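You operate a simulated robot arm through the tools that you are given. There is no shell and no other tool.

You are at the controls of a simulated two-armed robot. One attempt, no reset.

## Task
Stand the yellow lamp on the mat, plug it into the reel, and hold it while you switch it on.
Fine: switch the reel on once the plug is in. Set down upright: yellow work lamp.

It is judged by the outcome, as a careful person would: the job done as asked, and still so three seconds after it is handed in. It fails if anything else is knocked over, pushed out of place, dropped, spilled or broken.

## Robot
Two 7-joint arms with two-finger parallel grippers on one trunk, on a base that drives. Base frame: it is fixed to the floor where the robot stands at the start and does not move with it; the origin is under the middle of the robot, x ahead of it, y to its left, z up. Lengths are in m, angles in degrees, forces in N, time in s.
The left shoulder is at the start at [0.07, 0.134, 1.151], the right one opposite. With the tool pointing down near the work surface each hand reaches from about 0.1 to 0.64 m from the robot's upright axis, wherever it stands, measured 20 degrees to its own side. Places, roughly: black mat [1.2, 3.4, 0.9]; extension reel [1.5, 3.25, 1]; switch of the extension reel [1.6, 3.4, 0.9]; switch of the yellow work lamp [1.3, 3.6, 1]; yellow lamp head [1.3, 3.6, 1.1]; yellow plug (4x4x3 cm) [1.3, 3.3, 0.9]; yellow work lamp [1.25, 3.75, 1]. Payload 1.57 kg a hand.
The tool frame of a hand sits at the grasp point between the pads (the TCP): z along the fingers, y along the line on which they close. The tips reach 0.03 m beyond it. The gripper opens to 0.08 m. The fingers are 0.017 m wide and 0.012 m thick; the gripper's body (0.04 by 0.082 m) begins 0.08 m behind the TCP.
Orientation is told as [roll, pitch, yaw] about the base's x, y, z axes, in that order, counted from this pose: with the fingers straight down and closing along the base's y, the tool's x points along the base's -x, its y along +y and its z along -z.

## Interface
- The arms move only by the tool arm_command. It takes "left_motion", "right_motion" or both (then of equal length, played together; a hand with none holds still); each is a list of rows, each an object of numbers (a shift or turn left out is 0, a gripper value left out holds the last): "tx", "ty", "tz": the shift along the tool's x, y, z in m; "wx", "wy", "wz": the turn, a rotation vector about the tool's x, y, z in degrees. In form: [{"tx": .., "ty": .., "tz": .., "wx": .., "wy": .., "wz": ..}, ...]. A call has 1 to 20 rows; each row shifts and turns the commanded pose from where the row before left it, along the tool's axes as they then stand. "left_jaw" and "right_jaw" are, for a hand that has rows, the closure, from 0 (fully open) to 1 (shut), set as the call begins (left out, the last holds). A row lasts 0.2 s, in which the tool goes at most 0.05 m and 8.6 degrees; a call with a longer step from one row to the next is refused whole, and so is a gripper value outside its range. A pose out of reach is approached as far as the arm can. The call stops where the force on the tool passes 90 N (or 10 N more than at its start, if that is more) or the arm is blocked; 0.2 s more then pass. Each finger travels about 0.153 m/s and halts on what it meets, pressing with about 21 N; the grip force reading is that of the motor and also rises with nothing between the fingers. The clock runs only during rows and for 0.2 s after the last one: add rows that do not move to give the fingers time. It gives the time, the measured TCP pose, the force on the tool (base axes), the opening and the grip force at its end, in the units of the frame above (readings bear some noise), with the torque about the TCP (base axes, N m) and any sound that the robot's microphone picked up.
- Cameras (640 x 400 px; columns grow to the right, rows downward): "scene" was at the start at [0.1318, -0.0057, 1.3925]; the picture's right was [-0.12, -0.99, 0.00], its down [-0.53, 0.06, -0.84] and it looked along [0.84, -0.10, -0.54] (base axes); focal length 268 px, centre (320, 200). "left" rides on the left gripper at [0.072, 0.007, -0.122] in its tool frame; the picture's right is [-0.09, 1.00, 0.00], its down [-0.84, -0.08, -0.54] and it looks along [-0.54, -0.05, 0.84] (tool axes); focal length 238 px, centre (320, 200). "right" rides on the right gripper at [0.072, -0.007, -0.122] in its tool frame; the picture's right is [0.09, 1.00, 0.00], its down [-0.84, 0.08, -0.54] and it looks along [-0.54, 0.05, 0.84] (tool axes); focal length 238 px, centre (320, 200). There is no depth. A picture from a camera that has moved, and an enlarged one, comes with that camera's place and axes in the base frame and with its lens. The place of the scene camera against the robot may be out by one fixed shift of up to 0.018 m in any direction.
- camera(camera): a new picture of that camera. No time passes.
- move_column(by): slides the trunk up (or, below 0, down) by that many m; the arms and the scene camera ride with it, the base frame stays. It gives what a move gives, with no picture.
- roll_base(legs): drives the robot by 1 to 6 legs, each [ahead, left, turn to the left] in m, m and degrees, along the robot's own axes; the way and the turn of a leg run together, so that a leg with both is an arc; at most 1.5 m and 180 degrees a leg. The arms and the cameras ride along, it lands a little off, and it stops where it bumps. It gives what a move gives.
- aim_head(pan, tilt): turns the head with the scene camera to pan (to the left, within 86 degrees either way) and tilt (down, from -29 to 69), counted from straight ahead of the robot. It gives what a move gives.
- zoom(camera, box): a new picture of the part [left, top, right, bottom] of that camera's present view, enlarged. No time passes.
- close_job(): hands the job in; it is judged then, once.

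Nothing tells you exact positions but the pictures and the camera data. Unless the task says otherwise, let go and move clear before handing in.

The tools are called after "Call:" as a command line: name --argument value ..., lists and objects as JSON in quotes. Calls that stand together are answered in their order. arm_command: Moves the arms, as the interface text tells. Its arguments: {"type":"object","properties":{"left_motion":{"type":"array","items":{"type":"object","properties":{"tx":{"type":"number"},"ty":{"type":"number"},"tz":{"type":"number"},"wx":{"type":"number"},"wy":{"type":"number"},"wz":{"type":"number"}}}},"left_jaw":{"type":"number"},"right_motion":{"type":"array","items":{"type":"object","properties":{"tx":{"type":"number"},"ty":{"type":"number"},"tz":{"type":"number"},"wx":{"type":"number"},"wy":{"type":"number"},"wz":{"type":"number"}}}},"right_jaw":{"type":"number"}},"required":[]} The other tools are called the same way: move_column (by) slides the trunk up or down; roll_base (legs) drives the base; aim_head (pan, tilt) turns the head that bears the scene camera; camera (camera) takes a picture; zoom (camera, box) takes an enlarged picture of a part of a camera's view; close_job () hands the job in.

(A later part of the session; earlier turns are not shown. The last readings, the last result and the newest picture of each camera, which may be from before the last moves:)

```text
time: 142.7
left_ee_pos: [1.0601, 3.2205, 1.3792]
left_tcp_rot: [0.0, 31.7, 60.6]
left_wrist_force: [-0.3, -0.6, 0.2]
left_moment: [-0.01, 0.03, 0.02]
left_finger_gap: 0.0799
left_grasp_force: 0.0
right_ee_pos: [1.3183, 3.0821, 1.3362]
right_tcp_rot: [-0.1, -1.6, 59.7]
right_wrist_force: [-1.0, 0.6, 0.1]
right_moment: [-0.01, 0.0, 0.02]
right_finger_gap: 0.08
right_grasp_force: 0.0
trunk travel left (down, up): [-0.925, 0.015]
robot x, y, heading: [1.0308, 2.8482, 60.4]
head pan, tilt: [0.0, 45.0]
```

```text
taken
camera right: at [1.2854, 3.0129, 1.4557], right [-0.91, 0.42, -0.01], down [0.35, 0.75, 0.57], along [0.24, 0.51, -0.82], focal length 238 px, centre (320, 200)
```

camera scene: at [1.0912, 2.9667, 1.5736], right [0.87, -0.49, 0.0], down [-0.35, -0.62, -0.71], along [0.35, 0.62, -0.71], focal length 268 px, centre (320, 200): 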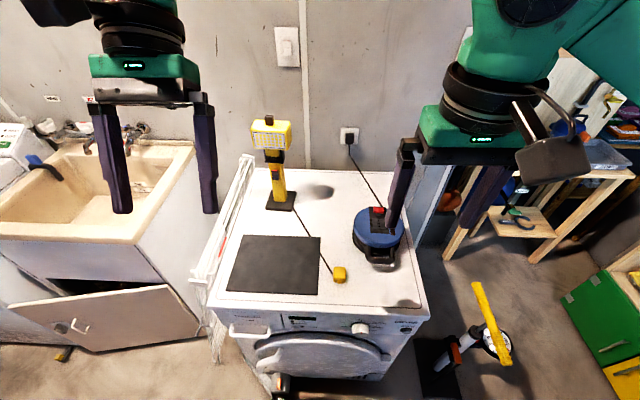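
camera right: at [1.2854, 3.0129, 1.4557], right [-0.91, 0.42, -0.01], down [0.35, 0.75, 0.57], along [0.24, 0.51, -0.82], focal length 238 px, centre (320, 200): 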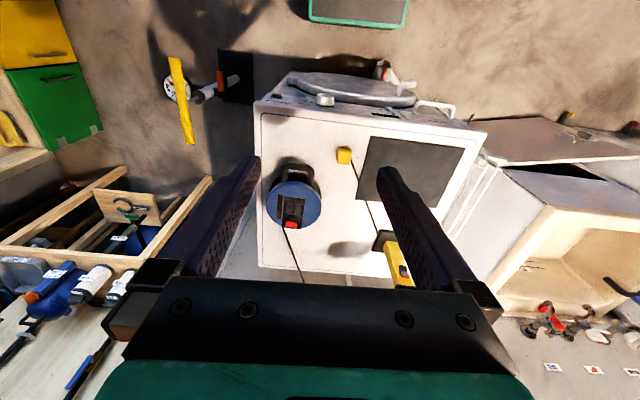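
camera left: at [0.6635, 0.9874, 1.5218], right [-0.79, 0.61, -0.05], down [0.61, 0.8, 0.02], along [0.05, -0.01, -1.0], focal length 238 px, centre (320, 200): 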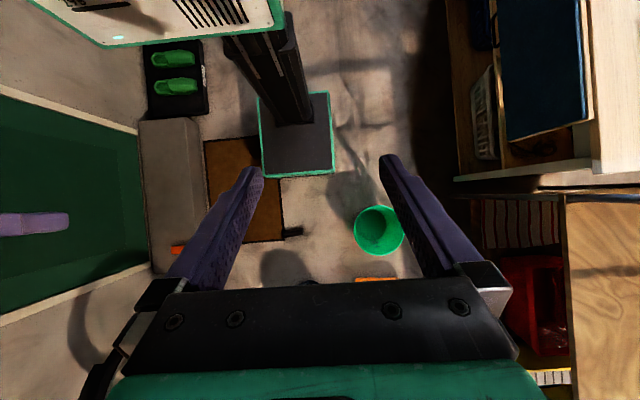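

I'm now in front of the dryer and see the whole job: lamp at the back left with its cable to the yellow plug, the dark mat at the front left, and the blue reel at the right with a red switch. Let me take close views.

Call:
zoom --camera "scene" --box '[200, 100, 440, 320]'

Call:
zoom --camera "scene" --box '[235, 105, 345, 215]'

Call:
zoom --camera "scene" --box '[310, 190, 420, 300]'

Call:
zoom --camera "right" --box '[220, 100, 480, 300]'

```text
1.82 times, centred on (320, 210) of scene
camera zoom: at [1.0912, 2.9667, 1.5736], right [0.87, -0.49, 0.0], down [-0.35, -0.62, -0.71], along [0.35, 0.62, -0.71], focal length 488 px, centre (320, 182)
```

zoom: 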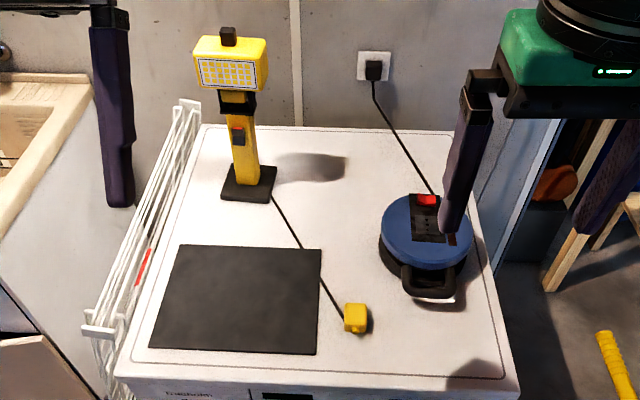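

```text
3.64 times, centred on (290, 160) of scene
camera zoom: at [1.0912, 2.9667, 1.5736], right [0.87, -0.49, 0.0], down [-0.35, -0.62, -0.71], along [0.35, 0.62, -0.71], focal length 976 px, centre (429, 346)
```

zoom: 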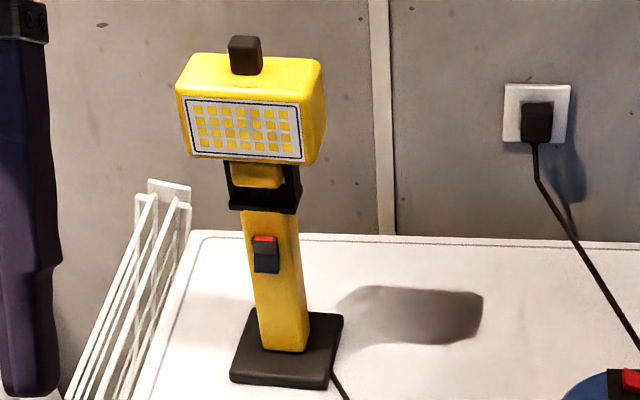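

```text
3.64 times, centred on (365, 245) of scene
camera zoom: at [1.0912, 2.9667, 1.5736], right [0.87, -0.49, 0.0], down [-0.35, -0.62, -0.71], along [0.35, 0.62, -0.71], focal length 976 px, centre (156, 36)
```

zoom: 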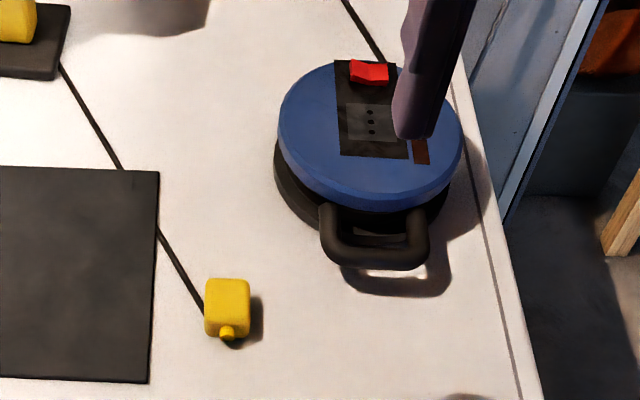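

```text
2.00 times, centred on (350, 200) of right
camera zoom: at [1.2854, 3.0129, 1.4557], right [-0.91, 0.42, -0.01], down [0.35, 0.75, 0.57], along [0.24, 0.51, -0.82], focal length 477 px, centre (260, 200)
```

zoom: 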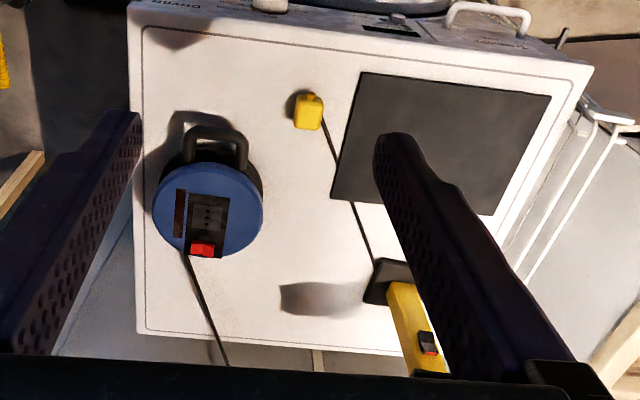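

The lamp base is near [1.32, 3.68], the mat centre near [1.20, 3.44], the plug near [1.34, 3.29] and the reel near [1.53, 3.36], with the dryer top at about z=0.83. I'll move a little closer and to the right, keeping clear of the item on the floor at the dryer's front-left.

Call:
roll_base --legs '[[0.15, -0.06, 0]]'

Call:
arm_command --left_motion '[{"wy": -8}, {"wy": -8}, {"wy": -8}, {"wy": -7.7}]'

Call:
camera --camera "scene"

Call:
camera --camera "left"

Call:
camera --camera "right"

```text
time: 144.1
left_ee_pos: [1.1746, 3.3176, 1.3791]
left_tcp_rot: [-0.1, 31.4, 61.0]
left_wrist_force: [-0.2, -0.4, -0.6]
left_moment: [0.02, -0.02, 0.02]
left_finger_gap: 0.0799
left_grasp_force: 0.1
right_ee_pos: [1.4359, 3.1809, 1.3377]
right_tcp_rot: [-0.3, -1.7, 60.3]
right_wrist_force: [0.2, 0.2, -0.5]
right_moment: [0.02, -0.03, -0.05]
right_finger_gap: 0.0798
right_grasp_force: 0.0
trunk travel left (down, up): [-0.925, 0.015]
robot x, y, heading: [1.1554, 2.945, 61.1]
head pan, tilt: [0.0, 45.0]
```

```text
time: 145.1
left_ee_pos: [1.1783, 3.3211, 1.3795]
left_tcp_rot: [-0.1, -0.2, 61.2]
left_wrist_force: [-0.7, -0.2, 0.2]
left_moment: [0.03, 0.01, -0.02]
left_finger_gap: 0.08
left_grasp_force: 0.0
right_ee_pos: [1.439, 3.183, 1.3371]
right_tcp_rot: [-0.2, -1.6, 60.2]
right_wrist_force: [0.2, 1.3, 1.0]
right_moment: [0.01, 0.0, -0.02]
right_finger_gap: 0.0802
right_grasp_force: 0.0
trunk travel left (down, up): [-0.925, 0.015]
robot x, y, heading: [1.1563, 2.9461, 61.5]
head pan, tilt: [0.0, 45.0]
```

```text
taken
camera scene: at [1.2123, 3.0664, 1.5735], right [0.87, -0.48, 0.0], down [-0.34, -0.62, -0.71], along [0.34, 0.62, -0.71], focal length 268 px, centre (320, 200)
```

scene: 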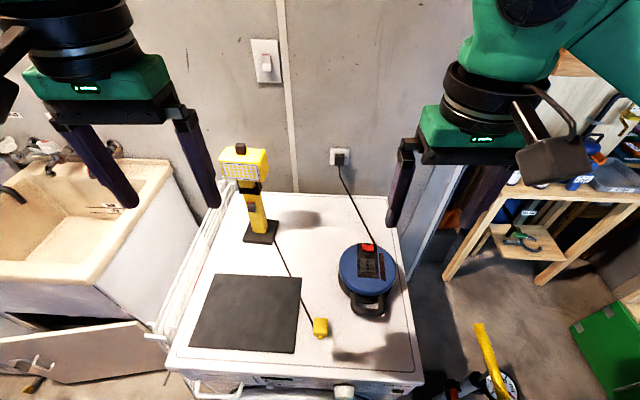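

```text
taken
camera left: at [1.1375, 3.2616, 1.5011], right [-0.83, 0.56, 0.0], down [0.47, 0.69, 0.54], along [0.31, 0.45, -0.84], focal length 238 px, centre (320, 200)
```

left: 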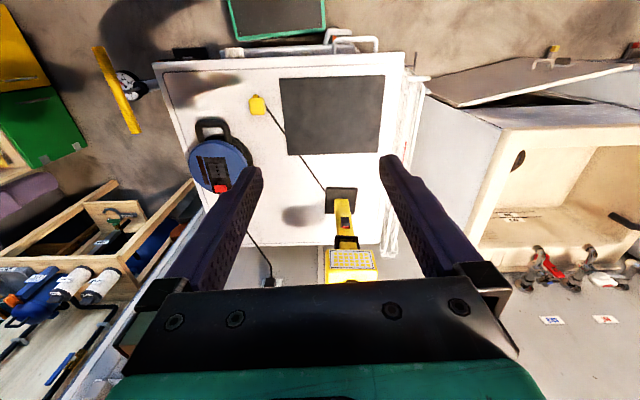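

```text
taken
camera right: at [1.4062, 3.1139, 1.4557], right [-0.91, 0.42, -0.01], down [0.34, 0.75, 0.56], along [0.24, 0.51, -0.83], focal length 238 px, centre (320, 200)
```

right: 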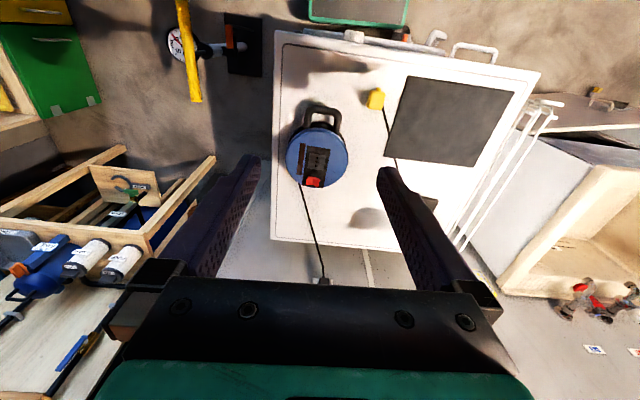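

I'm at a good standing place. Next I'll lower the trunk by 0.25 m so that the hands come to working height, and look closer with the wrist cameras.

Call:
move_column --by -0.25

Call:
camera --camera "scene"

Call:
camera --camera "right"

Call:
camera --camera "left"

```text
time: 147.7
left_ee_pos: [1.1776, 3.3195, 1.1295]
left_tcp_rot: [0.0, 0.0, 61.1]
left_wrist_force: [-0.3, -0.4, 0.5]
left_moment: [0.0, -0.05, -0.01]
left_finger_gap: 0.0801
left_grasp_force: 0.0
right_ee_pos: [1.4381, 3.1821, 1.0864]
right_tcp_rot: [-0.1, -1.7, 60.2]
right_wrist_force: [0.3, -0.3, 0.2]
right_moment: [-0.02, 0.03, 0.0]
right_finger_gap: 0.08
right_grasp_force: 0.1
trunk travel left (down, up): [-0.675, 0.265]
robot x, y, heading: [1.1538, 2.9462, 60.9]
head pan, tilt: [0.0, 45.0]
```

```text
taken
camera scene: at [1.2122, 3.0658, 1.3236], right [0.87, -0.48, 0.0], down [-0.34, -0.62, -0.71], along [0.34, 0.62, -0.71], focal length 268 px, centre (320, 200)
```

scene: 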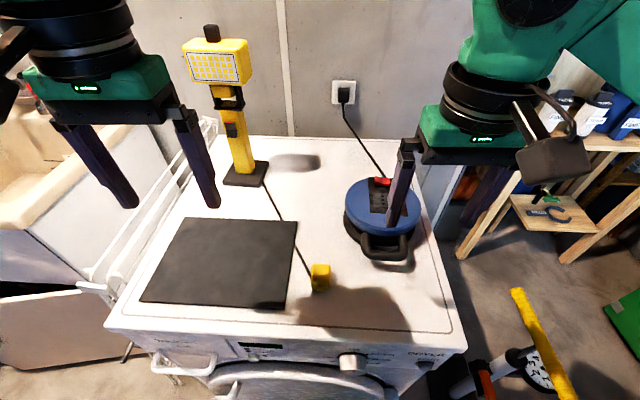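

```text
taken
camera right: at [1.4061, 3.1134, 1.2058], right [-0.91, 0.42, -0.01], down [0.34, 0.75, 0.57], along [0.24, 0.51, -0.82], focal length 238 px, centre (320, 200)
```

right: 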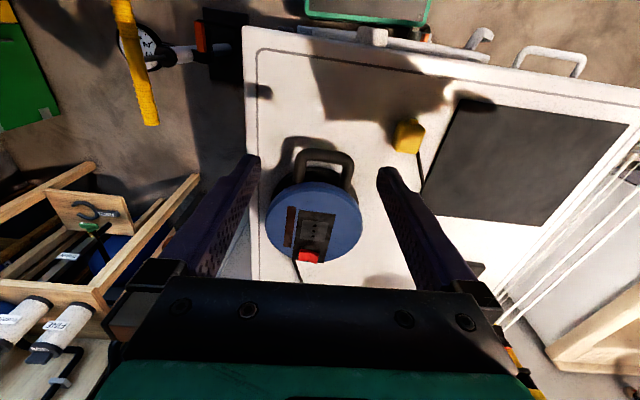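

```text
taken
camera left: at [1.1375, 3.2612, 1.2513], right [-0.83, 0.56, 0.0], down [0.47, 0.69, 0.54], along [0.31, 0.45, -0.84], focal length 238 px, centre (320, 200)
```

left: 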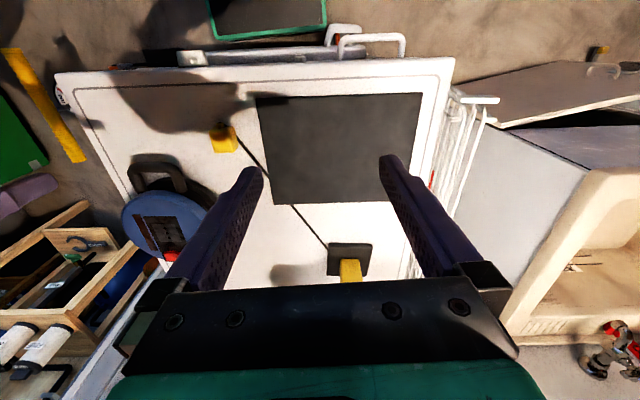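

The dryer top seems to be at z≈0.88. I'll shift the left hand aside and bring the right hand over the plug for a close look at its shape and its pins.

Call:
arm_command --left_motion '[{"ty": 0.03}, {"ty": 0.03}, {"ty": 0.03}, {"ty": 0.01}, {}]' --right_motion '[{"tx": -0.006, "ty": 0.033, "wy": 1.6}, {"tx": -0.007, "ty": 0.033, "tz": 0.01}, {"tx": -0.007, "ty": 0.034, "tz": 0.02}, {"tx": -0.007, "ty": 0.034, "tz": 0.02}, {}]'

Call:
camera --camera "right"

Call:
zoom --camera "right" --box '[240, 140, 400, 240]'

Call:
zoom --camera "scene" --box '[280, 240, 360, 310]'

```text
time: 148.9
left_ee_pos: [1.0925, 3.3685, 1.1295]
left_tcp_rot: [0.0, -0.1, 61.2]
left_wrist_force: [0.7, -0.3, 1.3]
left_moment: [-0.01, 0.01, -0.06]
left_finger_gap: 0.0801
left_grasp_force: 0.0
right_ee_pos: [1.3392, 3.2722, 1.0357]
right_tcp_rot: [-0.1, 0.0, 60.2]
right_wrist_force: [0.5, -0.3, 0.1]
right_moment: [0.04, 0.0, -0.01]
right_finger_gap: 0.0803
right_grasp_force: 0.1
trunk travel left (down, up): [-0.675, 0.265]
robot x, y, heading: [1.1556, 2.9439, 61.1]
head pan, tilt: [0.0, 45.0]
```

```text
taken
camera right: at [1.3083, 3.2061, 1.1571], right [-0.91, 0.42, 0.0], down [0.35, 0.76, 0.54], along [0.23, 0.49, -0.84], focal length 238 px, centre (320, 200)
```

right: 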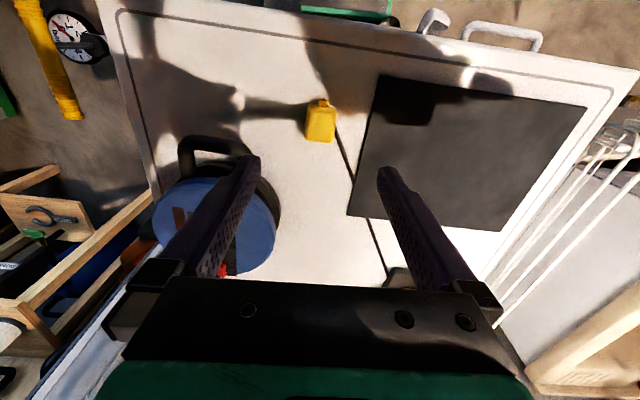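

```text
4.00 times, centred on (320, 190) of right
camera zoom: at [1.3083, 3.2061, 1.1571], right [-0.91, 0.42, 0.0], down [0.35, 0.76, 0.54], along [0.23, 0.49, -0.84], focal length 953 px, centre (320, 240)
```

zoom: 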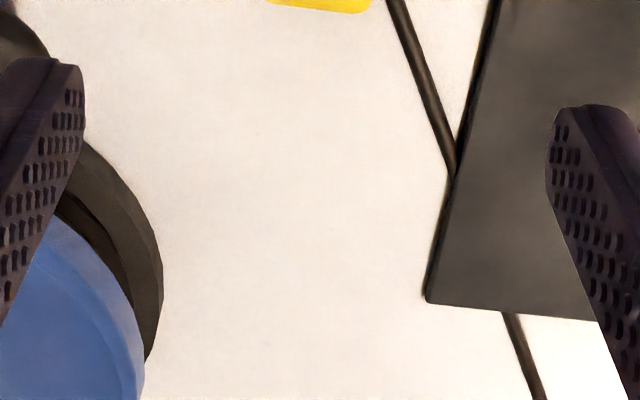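

```text
5.71 times, centred on (320, 275) of scene
camera zoom: at [1.2131, 3.065, 1.3236], right [0.87, -0.48, 0.0], down [-0.34, -0.62, -0.71], along [0.34, 0.62, -0.71], focal length 1533 px, centre (320, -229)
```

zoom: 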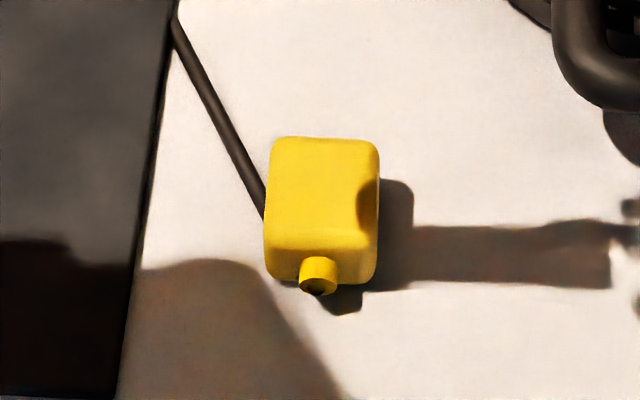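

Call:
zoom --camera "right" --box '[280, 80, 380, 150]'

Call:
zoom --camera "left" --box '[150, 80, 350, 280]'

Call:
zoom --camera "scene" --box '[330, 160, 430, 270]'

```text
5.71 times, centred on (330, 115) of right
camera zoom: at [1.3083, 3.2061, 1.1571], right [-0.91, 0.42, 0.0], down [0.35, 0.76, 0.54], along [0.23, 0.49, -0.84], focal length 1362 px, centre (263, 686)
```

zoom: 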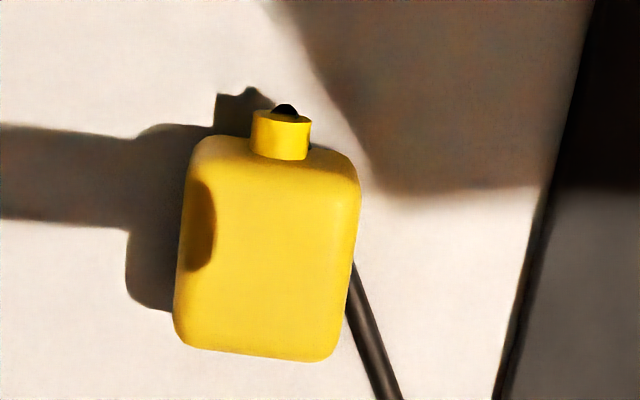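

```text
2.00 times, centred on (250, 180) of left
camera zoom: at [1.0524, 3.3088, 1.2529], right [-0.83, 0.56, 0.0], down [0.47, 0.69, 0.54], along [0.3, 0.45, -0.84], focal length 477 px, centre (460, 240)
```

zoom: 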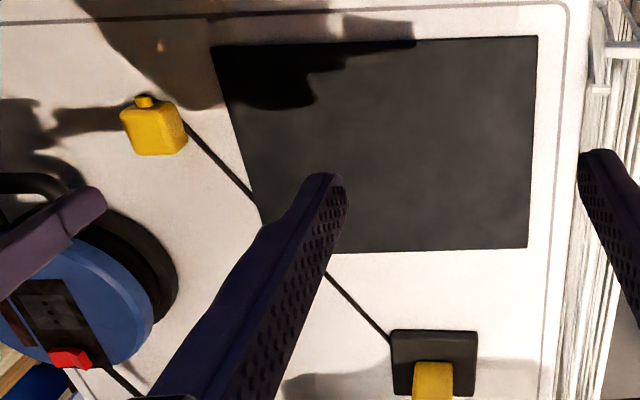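

```text
3.64 times, centred on (380, 215) of scene
camera zoom: at [1.2131, 3.065, 1.3236], right [0.87, -0.48, 0.0], down [-0.34, -0.62, -0.71], along [0.34, 0.62, -0.71], focal length 976 px, centre (102, 146)
```

zoom: 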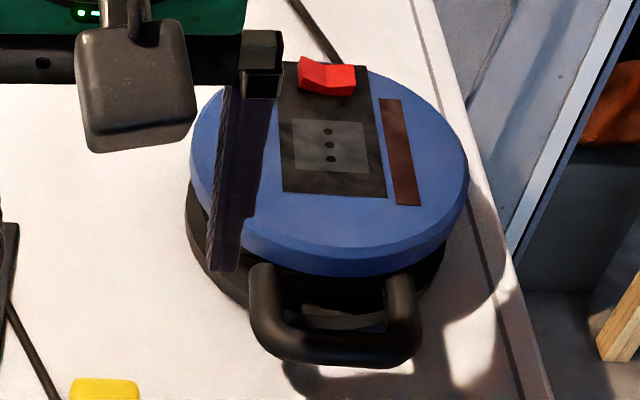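

The plug lies flat with its cord nub facing me; the reel has a three-hole socket on its top and a red rocker at the rear. First I'll take the lamp: the left hand goes to a 45° forward-down pose in front of the lamp post.

Call:
arm_command --left_jaw 0 --left_motion '[{"tx": -0.035, "ty": -0.01, "tz": 0.02, "wy": -7.5}, {"tx": -0.0321, "ty": -0.01, "tz": 0.0244, "wy": -7.5}, {"tx": -0.0286, "ty": -0.01, "tz": 0.0284, "wy": -7.5}, {"tx": -0.0247, "ty": -0.01, "tz": 0.0319, "wy": -7.5}, {"tx": -0.0203, "ty": -0.01, "tz": 0.0348, "wy": -7.5}, {"tx": -0.0156, "ty": -0.01, "tz": 0.0372, "wy": -7.5}, {}]'

Call:
camera --camera "left"

Call:
camera --camera "scene"

```text
time: 150.5
left_ee_pos: [1.2424, 3.5237, 1.0077]
left_tcp_rot: [-0.1, -45.2, 61.2]
left_wrist_force: [0.8, 0.0, -0.7]
left_moment: [0.0, -0.02, -0.03]
left_finger_gap: 0.08
left_grasp_force: 0.1
right_ee_pos: [1.3383, 3.2717, 1.0368]
right_tcp_rot: [-0.2, -0.2, 60.3]
right_wrist_force: [0.1, -1.2, 0.2]
right_moment: [0.01, 0.05, 0.0]
right_finger_gap: 0.0801
right_grasp_force: 0.0
trunk travel left (down, up): [-0.675, 0.265]
robot x, y, heading: [1.1557, 2.9451, 61.1]
head pan, tilt: [0.0, 45.0]
```

```text
taken
camera left: at [1.171, 3.4093, 1.0443], right [-0.84, 0.54, 0.06], down [0.17, 0.14, 0.98], along [0.52, 0.83, -0.21], focal length 238 px, centre (320, 200)
```

left: 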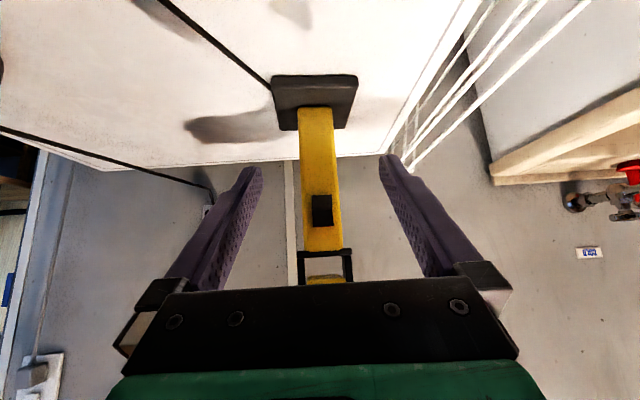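

```text
taken
camera scene: at [1.2119, 3.0653, 1.3236], right [0.87, -0.48, 0.0], down [-0.34, -0.62, -0.71], along [0.34, 0.62, -0.71], focal length 268 px, centre (320, 200)
```

scene: 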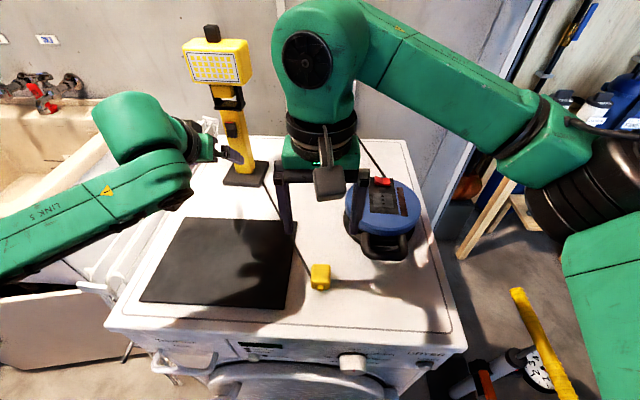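

The post sits centred between the fingers, with the switch at about z=1.0 and the base top near 0.885. I'll lower the hand to z≈0.943 and advance around the post below the switch.

Call:
arm_command --left_motion '[{"tx": 0.023, "tz": 0.023}, {"tx": 0.023, "tz": 0.023}, {"tx": -0.0212, "tz": 0.0212}, {"tx": -0.0212, "tz": 0.0212}, {"tx": -0.0212, "tz": 0.0212}, {"tx": -0.0212, "tz": 0.0212}, {}]'

Call:
camera --camera "left"

Call:
zoom --camera "scene" --box '[160, 10, 320, 210]'

```text
time: 152.1
left_ee_pos: [1.3031, 3.629, 0.9454]
left_tcp_rot: [-0.1, -45.2, 61.0]
left_wrist_force: [0.3, -0.6, 0.8]
left_moment: [0.01, 0.0, 0.02]
left_finger_gap: 0.0797
left_grasp_force: 0.1
right_ee_pos: [1.3379, 3.2719, 1.0381]
right_tcp_rot: [-0.1, -0.1, 60.2]
right_wrist_force: [-0.2, 0.1, -1.0]
right_moment: [0.02, 0.01, 0.0]
right_finger_gap: 0.08
right_grasp_force: 0.0
trunk travel left (down, up): [-0.675, 0.265]
robot x, y, heading: [1.155, 2.9485, 61.1]
head pan, tilt: [0.0, 45.0]
```

```text
taken
camera left: at [1.2312, 3.5141, 0.9813], right [-0.84, 0.54, 0.06], down [0.17, 0.14, 0.98], along [0.52, 0.83, -0.21], focal length 238 px, centre (320, 200)
```

left: 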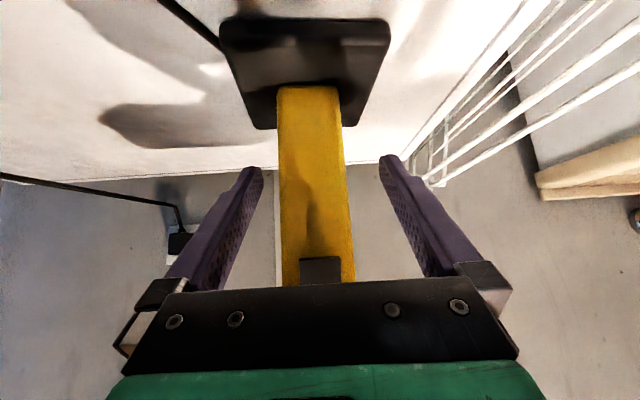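

```text
2.00 times, centred on (240, 110) of scene
camera zoom: at [1.2115, 3.0655, 1.3236], right [0.87, -0.48, 0.0], down [-0.34, -0.62, -0.71], along [0.34, 0.62, -0.71], focal length 536 px, centre (480, 380)
```

zoom: 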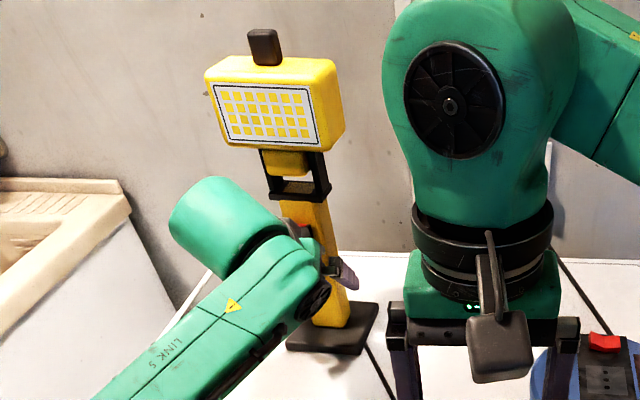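

The post's front face is still about 2–3 cm beyond the grasp point, so I'll advance another 2.5 cm and then close the left gripper on the post.

Call:
arm_command --left_motion '[{"tx": -0.009, "tz": 0.009}, {"tx": -0.009, "tz": 0.009}, {}]'

Call:
arm_command --left_jaw 1 --left_motion '[{}, {}, {}, {}]'

Call:
camera --camera "left"

```text
time: 152.9
left_ee_pos: [1.314, 3.6517, 0.9442]
left_tcp_rot: [0.0, -45.0, 61.1]
left_wrist_force: [-0.4, 0.1, 0.2]
left_moment: [0.02, 0.0, -0.01]
left_finger_gap: 0.08
left_grasp_force: 0.0
right_ee_pos: [1.3395, 3.2721, 1.0369]
right_tcp_rot: [-0.2, 0.0, 60.2]
right_wrist_force: [0.8, -0.3, 0.0]
right_moment: [0.01, -0.04, 0.0]
right_finger_gap: 0.0799
right_grasp_force: 0.0
trunk travel left (down, up): [-0.675, 0.265]
robot x, y, heading: [1.153, 2.9468, 61.3]
head pan, tilt: [0.0, 45.0]
```

```text
time: 153.9
left_ee_pos: [1.3164, 3.6511, 0.9446]
left_tcp_rot: [-0.1, -44.9, 61.0]
left_wrist_force: [1.3, 0.5, 1.1]
left_moment: [0.13, 0.22, -0.01]
left_finger_gap: 0.0441
left_grasp_force: 20.6
right_ee_pos: [1.339, 3.2732, 1.0368]
right_tcp_rot: [0.0, 0.0, 60.2]
right_wrist_force: [-0.4, -0.1, 0.6]
right_moment: [0.02, 0.01, 0.0]
right_finger_gap: 0.0801
right_grasp_force: 0.1
trunk travel left (down, up): [-0.675, 0.265]
robot x, y, heading: [1.1565, 2.9462, 61.0]
head pan, tilt: [0.0, 45.0]
```

```text
taken
camera left: at [1.2438, 3.5351, 0.9806], right [-0.84, 0.54, 0.07], down [0.17, 0.14, 0.98], along [0.52, 0.83, -0.21], focal length 238 px, centre (320, 200)
```

left: 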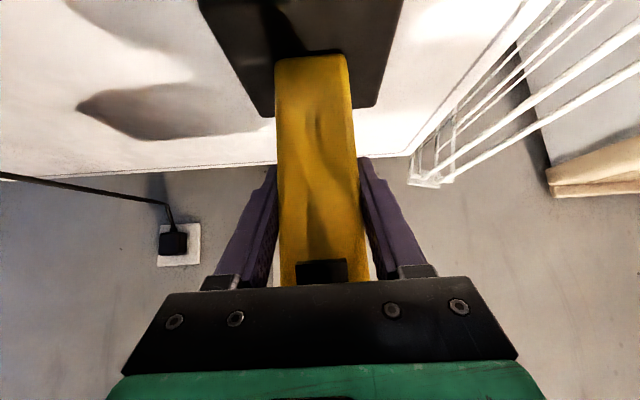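

The post is gripped (44 mm wide). Now I'll lift it a few centimetres and check the load.

Call:
arm_command --left_motion '[{"tx": -0.0106, "tz": -0.0106}, {"tx": -0.0106, "tz": -0.0106}, {"tx": -0.0106, "tz": -0.0106}, {}]'

Call:
camera --camera "left"

Call:
camera --camera "scene"

```text
time: 154.9
left_ee_pos: [1.3176, 3.6506, 0.988]
left_tcp_rot: [-0.1, -44.9, 61.1]
left_wrist_force: [0.7, 0.8, -5.1]
left_moment: [0.02, 0.0, -0.01]
left_finger_gap: 0.044
left_grasp_force: 20.5
right_ee_pos: [1.3391, 3.2738, 1.036]
right_tcp_rot: [-0.1, 0.0, 60.3]
right_wrist_force: [0.4, 0.0, -0.1]
right_moment: [-0.02, 0.0, 0.01]
right_finger_gap: 0.0798
right_grasp_force: 0.0
trunk travel left (down, up): [-0.675, 0.265]
robot x, y, heading: [1.1529, 2.9441, 61.4]
head pan, tilt: [0.0, 45.0]
```

```text
taken
camera left: at [1.2453, 3.5353, 1.0237], right [-0.84, 0.54, 0.06], down [0.17, 0.15, 0.97], along [0.52, 0.83, -0.21], focal length 238 px, centre (320, 200)
```

left: 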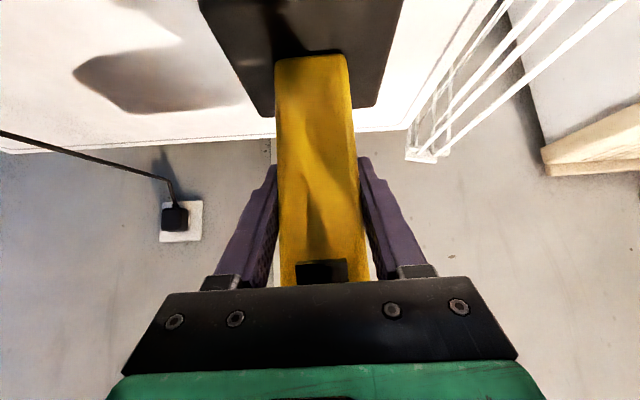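

```text
taken
camera scene: at [1.2125, 3.0674, 1.3234], right [0.87, -0.48, 0.0], down [-0.34, -0.62, -0.71], along [0.34, 0.62, -0.71], focal length 268 px, centre (320, 200)
```

scene: 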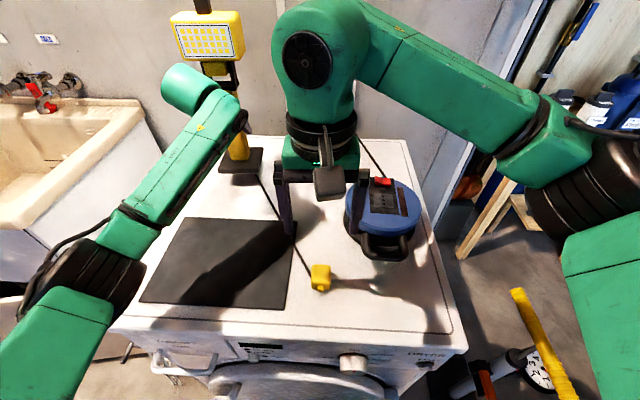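

The lamp (about 0.5 kg) hangs steadily in the grip. I'll move the right hand aside and bring the lamp back about 0.27 m over the centre of the mat.

Call:
arm_command --right_motion '[{"ty": -0.025, "tz": -0.02}, {"ty": -0.03, "tz": -0.02}, {"ty": -0.03, "tz": -0.02}, {"ty": -0.03}, {}, {}, {}, {}, {}, {}, {}, {}, {}, {}]' --left_motion '[{}, {}, {"tx": 0.01, "tz": -0.01}, {"tx": 0.019, "ty": -0.0015, "tz": -0.019}, {"tx": 0.021, "ty": -0.0016, "tz": -0.021}, {"tx": 0.021, "ty": -0.0016, "tz": -0.021}, {"tx": 0.021, "ty": -0.0016, "tz": -0.021}, {"tx": 0.021, "ty": -0.0016, "tz": -0.021}, {"tx": 0.021, "ty": -0.0016, "tz": -0.021}, {"tx": 0.021, "ty": -0.0016, "tz": -0.021}, {"tx": 0.0195, "ty": -0.0015, "tz": -0.0195}, {"tx": 0.01, "ty": -0.0015, "tz": -0.01}, {"tx": 0.005, "tz": -0.005}, {}]'

Call:
camera --camera "scene"

Call:
camera --camera "left"

Call:
camera --camera "right"

```text
time: 157.9
left_ee_pos: [1.1783, 3.4224, 0.994]
left_tcp_rot: [8.3, -45.5, 57.3]
left_wrist_force: [-0.1, -0.4, -4.3]
left_moment: [0.04, 0.0, 0.0]
left_finger_gap: 0.044
left_grasp_force: 20.7
right_ee_pos: [1.438, 3.2152, 1.0959]
right_tcp_rot: [-0.1, -0.1, 60.2]
right_wrist_force: [0.1, 0.1, 0.5]
right_moment: [0.02, 0.03, 0.01]
right_finger_gap: 0.0799
right_grasp_force: 0.0
trunk travel left (down, up): [-0.675, 0.265]
robot x, y, heading: [1.1584, 2.9469, 61.0]
head pan, tilt: [0.0, 45.0]
```

```text
taken
camera scene: at [1.2132, 3.0664, 1.3235], right [0.87, -0.48, 0.0], down [-0.34, -0.62, -0.71], along [0.34, 0.62, -0.71], focal length 268 px, centre (320, 200)
```

scene: 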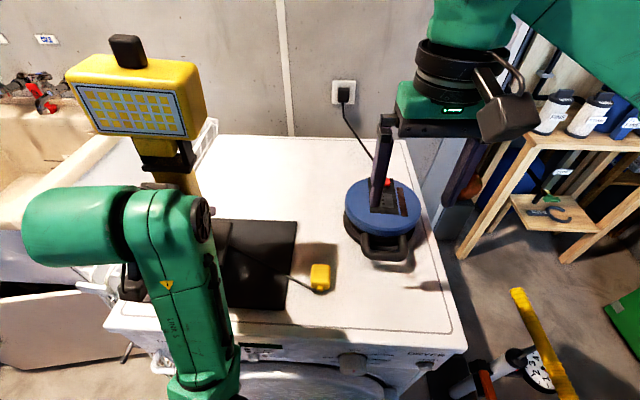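

```text
taken
camera left: at [1.1134, 3.3022, 1.0277], right [-0.85, 0.5, 0.17], down [0.24, 0.09, 0.96], along [0.47, 0.86, -0.2], focal length 238 px, centre (320, 200)
```

left: 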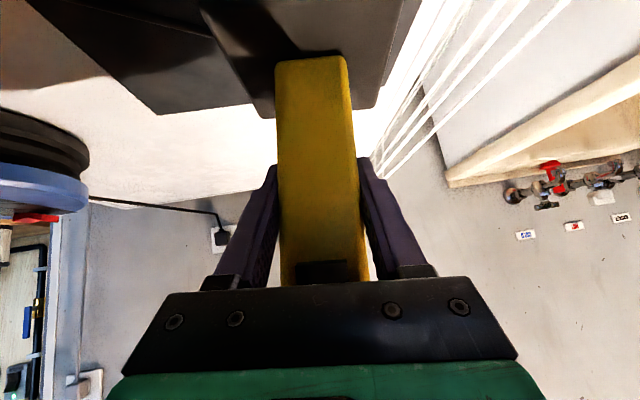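

```text
taken
camera right: at [1.4071, 3.1492, 1.2166], right [-0.91, 0.42, 0.0], down [0.35, 0.77, 0.54], along [0.23, 0.49, -0.84], focal length 238 px, centre (320, 200)
```

right: 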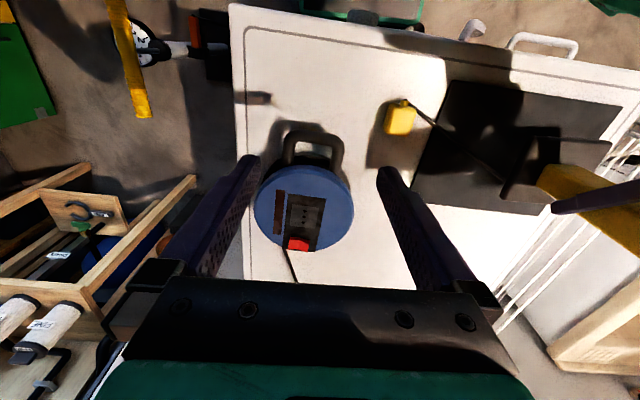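

The left hand shows an unexpected roll of 8°, so let me wait briefly and re-read before lowering.

Call:
arm_command --left_motion '[{}, {}, {}, {}]'

```text
time: 158.9
left_ee_pos: [1.1777, 3.4228, 0.9917]
left_tcp_rot: [8.2, -45.1, 57.2]
left_wrist_force: [0.4, 0.5, -5.2]
left_moment: [0.01, -0.04, 0.01]
left_finger_gap: 0.044
left_grasp_force: 20.7
right_ee_pos: [1.4372, 3.2153, 1.0963]
right_tcp_rot: [-0.2, 0.0, 60.1]
right_wrist_force: [0.2, 0.8, -0.1]
right_moment: [0.03, 0.02, 0.02]
right_finger_gap: 0.0802
right_grasp_force: 0.0
trunk travel left (down, up): [-0.675, 0.265]
robot x, y, heading: [1.1557, 2.9445, 61.3]
head pan, tilt: [0.0, 45.0]
```

The arm is too folded at this distance, which tilts the lamp slightly. I'll extend the arm 0.13 m forward again and back the base up by the same amount instead.

Call:
arm_command --left_motion '[{"tx": -0.018, "tz": 0.018}, {"tx": -0.0245, "tz": 0.0245}, {"tx": -0.0245, "tz": 0.0245}, {"tx": -0.0245, "tz": 0.0245}, {}, {}]'

Call:
roll_base --legs '[[-0.13, 0, 0]]'

Call:
camera --camera "left"

Call:
camera --camera "right"

Call:
camera --camera "scene"

```text
time: 160.3
left_ee_pos: [1.2613, 3.5228, 0.9901]
left_tcp_rot: [-0.1, -45.0, 61.1]
left_wrist_force: [0.2, 0.6, -6.6]
left_moment: [0.01, 0.01, 0.06]
left_finger_gap: 0.0438
left_grasp_force: 21.1
right_ee_pos: [1.4379, 3.2146, 1.096]
right_tcp_rot: [-0.2, 0.0, 60.2]
right_wrist_force: [-0.6, 0.8, 0.6]
right_moment: [0.0, 0.02, 0.0]
right_finger_gap: 0.0801
right_grasp_force: 0.1
trunk travel left (down, up): [-0.675, 0.265]
robot x, y, heading: [1.1584, 2.9439, 61.1]
head pan, tilt: [0.0, 45.0]
```

```text
time: 161.5
left_ee_pos: [1.2018, 3.4092, 0.989]
left_tcp_rot: [0.0, -44.9, 61.0]
left_wrist_force: [0.2, -0.2, -5.2]
left_moment: [0.0, -0.01, 0.02]
left_finger_gap: 0.044
left_grasp_force: 20.4
right_ee_pos: [1.3756, 3.1015, 1.0947]
right_tcp_rot: [-0.2, 0.1, 60.0]
right_wrist_force: [-0.9, 0.9, 0.6]
right_moment: [-0.04, 0.0, 0.0]
right_finger_gap: 0.0801
right_grasp_force: 0.1
trunk travel left (down, up): [-0.675, 0.265]
robot x, y, heading: [1.0944, 2.8338, 61.0]
head pan, tilt: [0.0, 45.0]
```

```text
taken
camera left: at [1.1285, 3.2945, 1.0249], right [-0.84, 0.54, 0.06], down [0.17, 0.15, 0.97], along [0.52, 0.83, -0.21], focal length 238 px, centre (320, 200)
```

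left: 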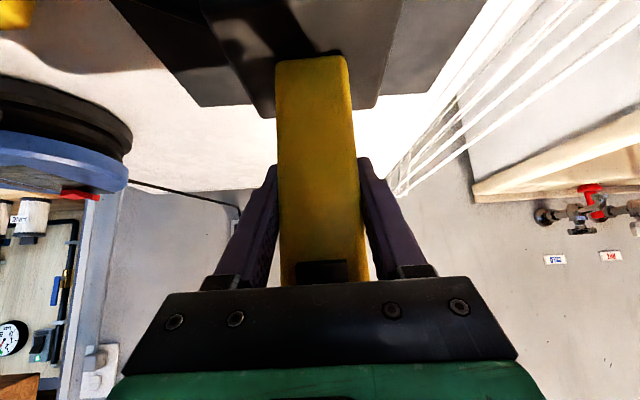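

```text
taken
camera right: at [1.3447, 3.0368, 1.2162], right [-0.91, 0.42, 0.0], down [0.35, 0.77, 0.54], along [0.23, 0.49, -0.84], focal length 238 px, centre (320, 200)
```

right: 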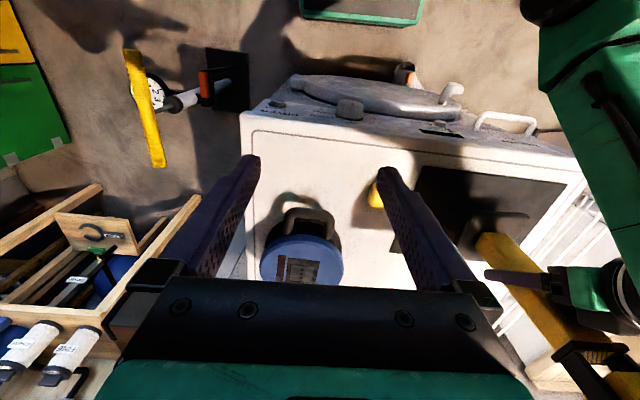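

```text
taken
camera scene: at [1.1505, 2.9545, 1.3232], right [0.87, -0.49, 0.0], down [-0.34, -0.62, -0.71], along [0.34, 0.62, -0.71], focal length 268 px, centre (320, 200)
```

scene: 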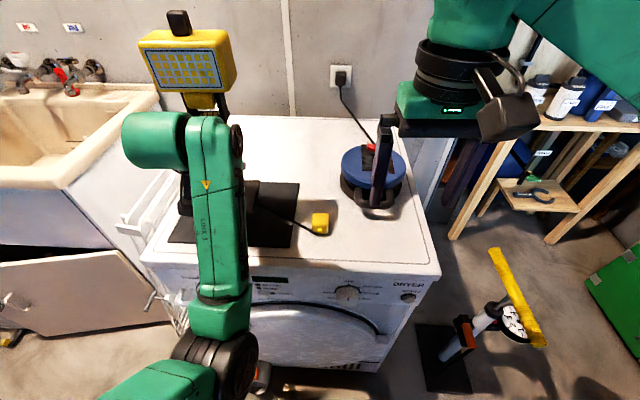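

The lamp is level and centred above the mat. I'll lower it gently until the mat takes the weight.

Call:
arm_command --left_motion '[{"tx": 0.009, "tz": 0.009}, {"tx": 0.009, "tz": 0.009}, {"tx": 0.006, "tz": 0.006}, {"tx": 0.0025, "tz": 0.0025}, {}]'

Call:
arm_command --left_motion '[{"tx": 0.0018, "tz": 0.0018}, {}]'

Call:
arm_command --left_motion '[{"tx": 0.0014, "tz": 0.0014}, {}]'

```text
time: 162.7
left_ee_pos: [1.2004, 3.4088, 0.9503]
left_tcp_rot: [-0.1, -44.9, 61.1]
left_wrist_force: [-0.3, -0.1, -5.2]
left_moment: [0.0, -0.03, 0.02]
left_finger_gap: 0.044
left_grasp_force: 21.1
right_ee_pos: [1.3737, 3.1007, 1.0963]
right_tcp_rot: [-0.2, 0.0, 59.9]
right_wrist_force: [0.4, -0.1, -0.2]
right_moment: [0.0, 0.01, 0.03]
right_finger_gap: 0.0802
right_grasp_force: 0.0
trunk travel left (down, up): [-0.675, 0.265]
robot x, y, heading: [1.0927, 2.8327, 61.1]
head pan, tilt: [0.0, 45.0]
```

```text
time: 163.3
left_ee_pos: [1.2007, 3.4083, 0.9501]
left_tcp_rot: [0.0, -45.2, 61.0]
left_wrist_force: [0.0, 1.3, 5.1]
left_moment: [-0.46, 0.04, 0.0]
left_finger_gap: 0.0439
left_grasp_force: 21.2
right_ee_pos: [1.3757, 3.1005, 1.0973]
right_tcp_rot: [-0.1, 0.0, 60.0]
right_wrist_force: [-0.8, -0.8, 0.9]
right_moment: [0.04, 0.02, -0.02]
right_finger_gap: 0.0803
right_grasp_force: 0.1
trunk travel left (down, up): [-0.675, 0.265]
robot x, y, heading: [1.0908, 2.8314, 60.9]
head pan, tilt: [0.0, 45.0]
```

```text
time: 163.9
left_ee_pos: [1.201, 3.4086, 0.9504]
left_tcp_rot: [0.1, -45.2, 61.0]
left_wrist_force: [1.1, 7.0, 15.6]
left_moment: [-0.36, 0.23, -0.06]
left_finger_gap: 0.044
left_grasp_force: 21.0
right_ee_pos: [1.3741, 3.1008, 1.097]
right_tcp_rot: [-0.1, -0.1, 60.0]
right_wrist_force: [0.2, 0.1, -0.5]
right_moment: [-0.03, -0.02, -0.02]
right_finger_gap: 0.0796
right_grasp_force: 0.0
trunk travel left (down, up): [-0.675, 0.265]
robot x, y, heading: [1.0926, 2.8325, 61.1]
head pan, tilt: [0.0, 45.0]
```

Contact with the mat is made. I'll ease off slightly, open the gripper, and back the left hand away.

Call:
arm_command --left_motion '[{"tx": -0.0018, "tz": -0.0018}, {}]'

Call:
arm_command --left_jaw 0 --left_motion '[{}, {}, {}]'

Call:
camera --camera "left"

```text
time: 164.5
left_ee_pos: [1.2, 3.4087, 0.9491]
left_tcp_rot: [0.0, -44.7, 61.0]
left_wrist_force: [-0.8, 4.6, 3.9]
left_moment: [0.66, -0.16, 0.05]
left_finger_gap: 0.0436
left_grasp_force: 21.3
right_ee_pos: [1.3751, 3.1021, 1.0957]
right_tcp_rot: [-0.2, -0.1, 60.0]
right_wrist_force: [-1.2, -0.7, 0.0]
right_moment: [0.01, -0.01, 0.01]
right_finger_gap: 0.08
right_grasp_force: 0.1
trunk travel left (down, up): [-0.675, 0.265]
robot x, y, heading: [1.0935, 2.8309, 60.7]
head pan, tilt: [0.0, 45.0]
```

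```text
time: 165.3
left_ee_pos: [1.2007, 3.4092, 0.9502]
left_tcp_rot: [0.0, -45.0, 60.9]
left_wrist_force: [0.6, 0.2, -0.1]
left_moment: [0.02, -0.05, -0.03]
left_finger_gap: 0.0802
left_grasp_force: 0.1
right_ee_pos: [1.3746, 3.1003, 1.095]
right_tcp_rot: [-0.2, 0.0, 60.0]
right_wrist_force: [0.6, 0.2, -0.3]
right_moment: [-0.01, -0.05, 0.0]
right_finger_gap: 0.08
right_grasp_force: 0.1
trunk travel left (down, up): [-0.675, 0.265]
robot x, y, heading: [1.0918, 2.8292, 61.0]
head pan, tilt: [0.0, 45.0]
```

```text
taken
camera left: at [1.1285, 3.2925, 0.9864], right [-0.84, 0.54, 0.06], down [0.17, 0.15, 0.97], along [0.52, 0.83, -0.21], focal length 238 px, centre (320, 200)
```

left: 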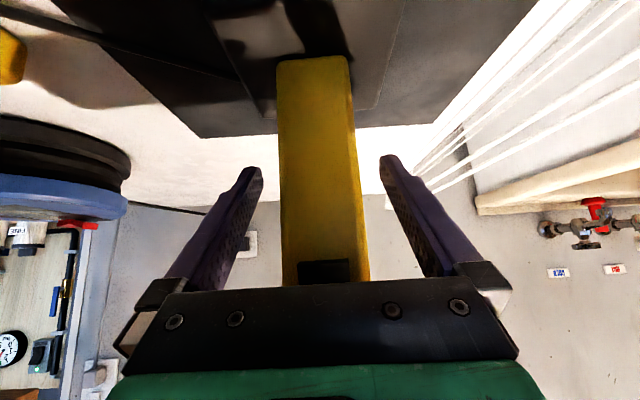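

The lamp stands on the mat. I'll retract the left hand straight back, then rotate it upright and away to the left.

Call:
arm_command --left_motion '[{"tx": 0.0212, "tz": -0.0212}, {"tx": 0.0212, "tz": -0.0212}, {"tx": 0.0212, "tz": -0.0212}, {"tx": -0.0035, "ty": 0.012, "tz": -0.0318, "wy": 7.5}, {"tx": 0.0007, "ty": 0.015, "tz": -0.032, "wy": 7.5}, {"tx": 0.0048, "ty": 0.015, "tz": -0.0317, "wy": 7.5}, {"tx": 0.0089, "ty": 0.015, "tz": -0.0308, "wy": 7.5}, {"tx": 0.0128, "ty": 0.015, "tz": -0.0293, "wy": 7.5}, {"tx": 0.0165, "ty": 0.015, "tz": -0.0274, "wy": 7.5}, {}]'

Call:
camera --camera "scene"

Call:
camera --camera "left"

```text
time: 166.5
left_ee_pos: [1.0878, 3.3495, 0.9548]
left_tcp_rot: [12.0, -34.0, 58.1]
left_wrist_force: [1.0, -0.2, -0.4]
left_moment: [-0.02, -0.01, 0.04]
left_finger_gap: 0.0799
left_grasp_force: 0.1
left hand out of reach, approached as far as the arm can: row 4, 5
right_ee_pos: [1.3757, 3.1025, 1.0952]
right_tcp_rot: [-0.2, 0.1, 59.9]
right_wrist_force: [-0.4, 0.2, 0.2]
right_moment: [-0.02, -0.01, -0.01]
right_finger_gap: 0.0801
right_grasp_force: 0.0
trunk travel left (down, up): [-0.675, 0.265]
robot x, y, heading: [1.0931, 2.8342, 60.8]
head pan, tilt: [0.0, 45.0]
stopped in row 5 (left hand): the arm was blocked; the commanded pose is now the measured one
```

```text
taken
camera scene: at [1.1491, 2.954, 1.3234], right [0.87, -0.49, 0.0], down [-0.34, -0.62, -0.71], along [0.34, 0.62, -0.71], focal length 268 px, centre (320, 200)
```

scene: 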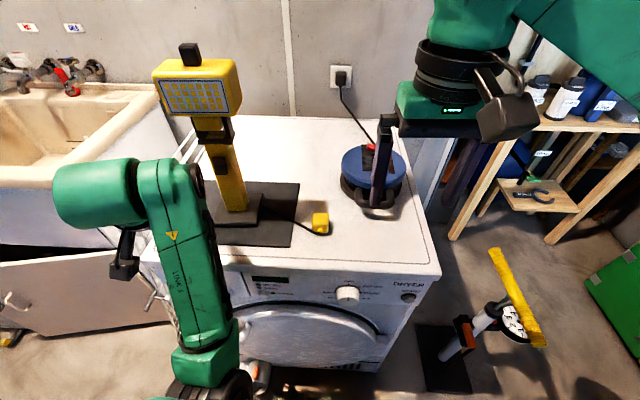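

```text
taken
camera left: at [1.0356, 3.2327, 1.0147], right [-0.85, 0.48, 0.22], down [0.37, 0.24, 0.89], along [0.38, 0.84, -0.39], focal length 238 px, centre (320, 200)
```

left: 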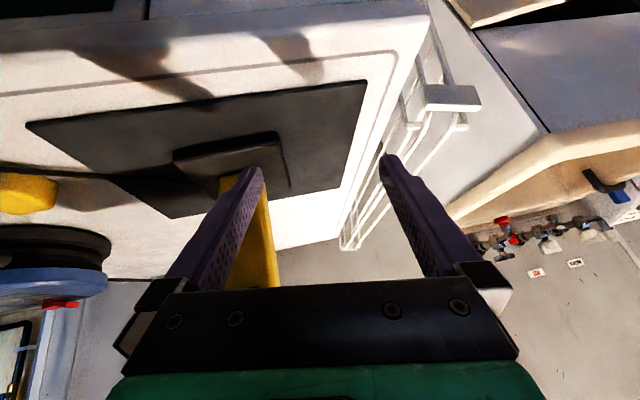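

The lamp stands well on the mat; the left arm is just folded to its limit. I'll move that hand up, left and slightly forward to free it.

Call:
arm_command --left_motion '[{"tx": -0.022, "ty": 0.02, "tz": -0.02}, {"tx": -0.022, "ty": 0.02, "tz": -0.02}, {"tx": -0.022, "ty": 0.02, "tz": -0.02}, {"tx": -0.022, "ty": 0.02, "tz": -0.02, "wy": 6}, {"tx": -0.02, "ty": 0.015, "tz": -0.02, "wy": 7, "wx": -3}, {"tx": -0.015, "ty": 0.01, "tz": -0.02, "wy": 7, "wx": -4}, {}]'

Call:
camera --camera "scene"

```text
time: 168.1
left_ee_pos: [1.0396, 3.4355, 1.1253]
left_tcp_rot: [17.0, -14.6, 63.0]
left_wrist_force: [0.5, -0.2, 0.1]
left_moment: [0.01, 0.03, -0.01]
left_finger_gap: 0.0802
left_grasp_force: 0.1
left hand out of reach, approached as far as the arm can: row 2, 3, 4
right_ee_pos: [1.3749, 3.1022, 1.0955]
right_tcp_rot: [-0.2, 0.0, 59.9]
right_wrist_force: [-1.0, -0.4, -0.1]
right_moment: [0.02, 0.03, 0.0]
right_finger_gap: 0.08
right_grasp_force: 0.1
trunk travel left (down, up): [-0.675, 0.265]
robot x, y, heading: [1.0914, 2.8276, 61.0]
head pan, tilt: [0.0, 45.0]
```

```text
taken
camera scene: at [1.1493, 2.9523, 1.3236], right [0.87, -0.49, 0.0], down [-0.34, -0.62, -0.71], along [0.34, 0.62, -0.71], focal length 268 px, centre (320, 200)
```

scene: 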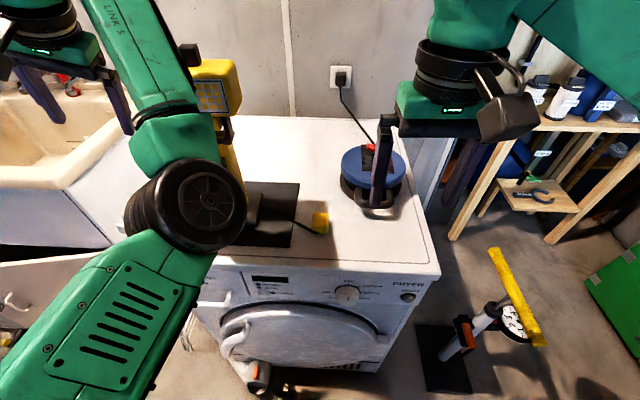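

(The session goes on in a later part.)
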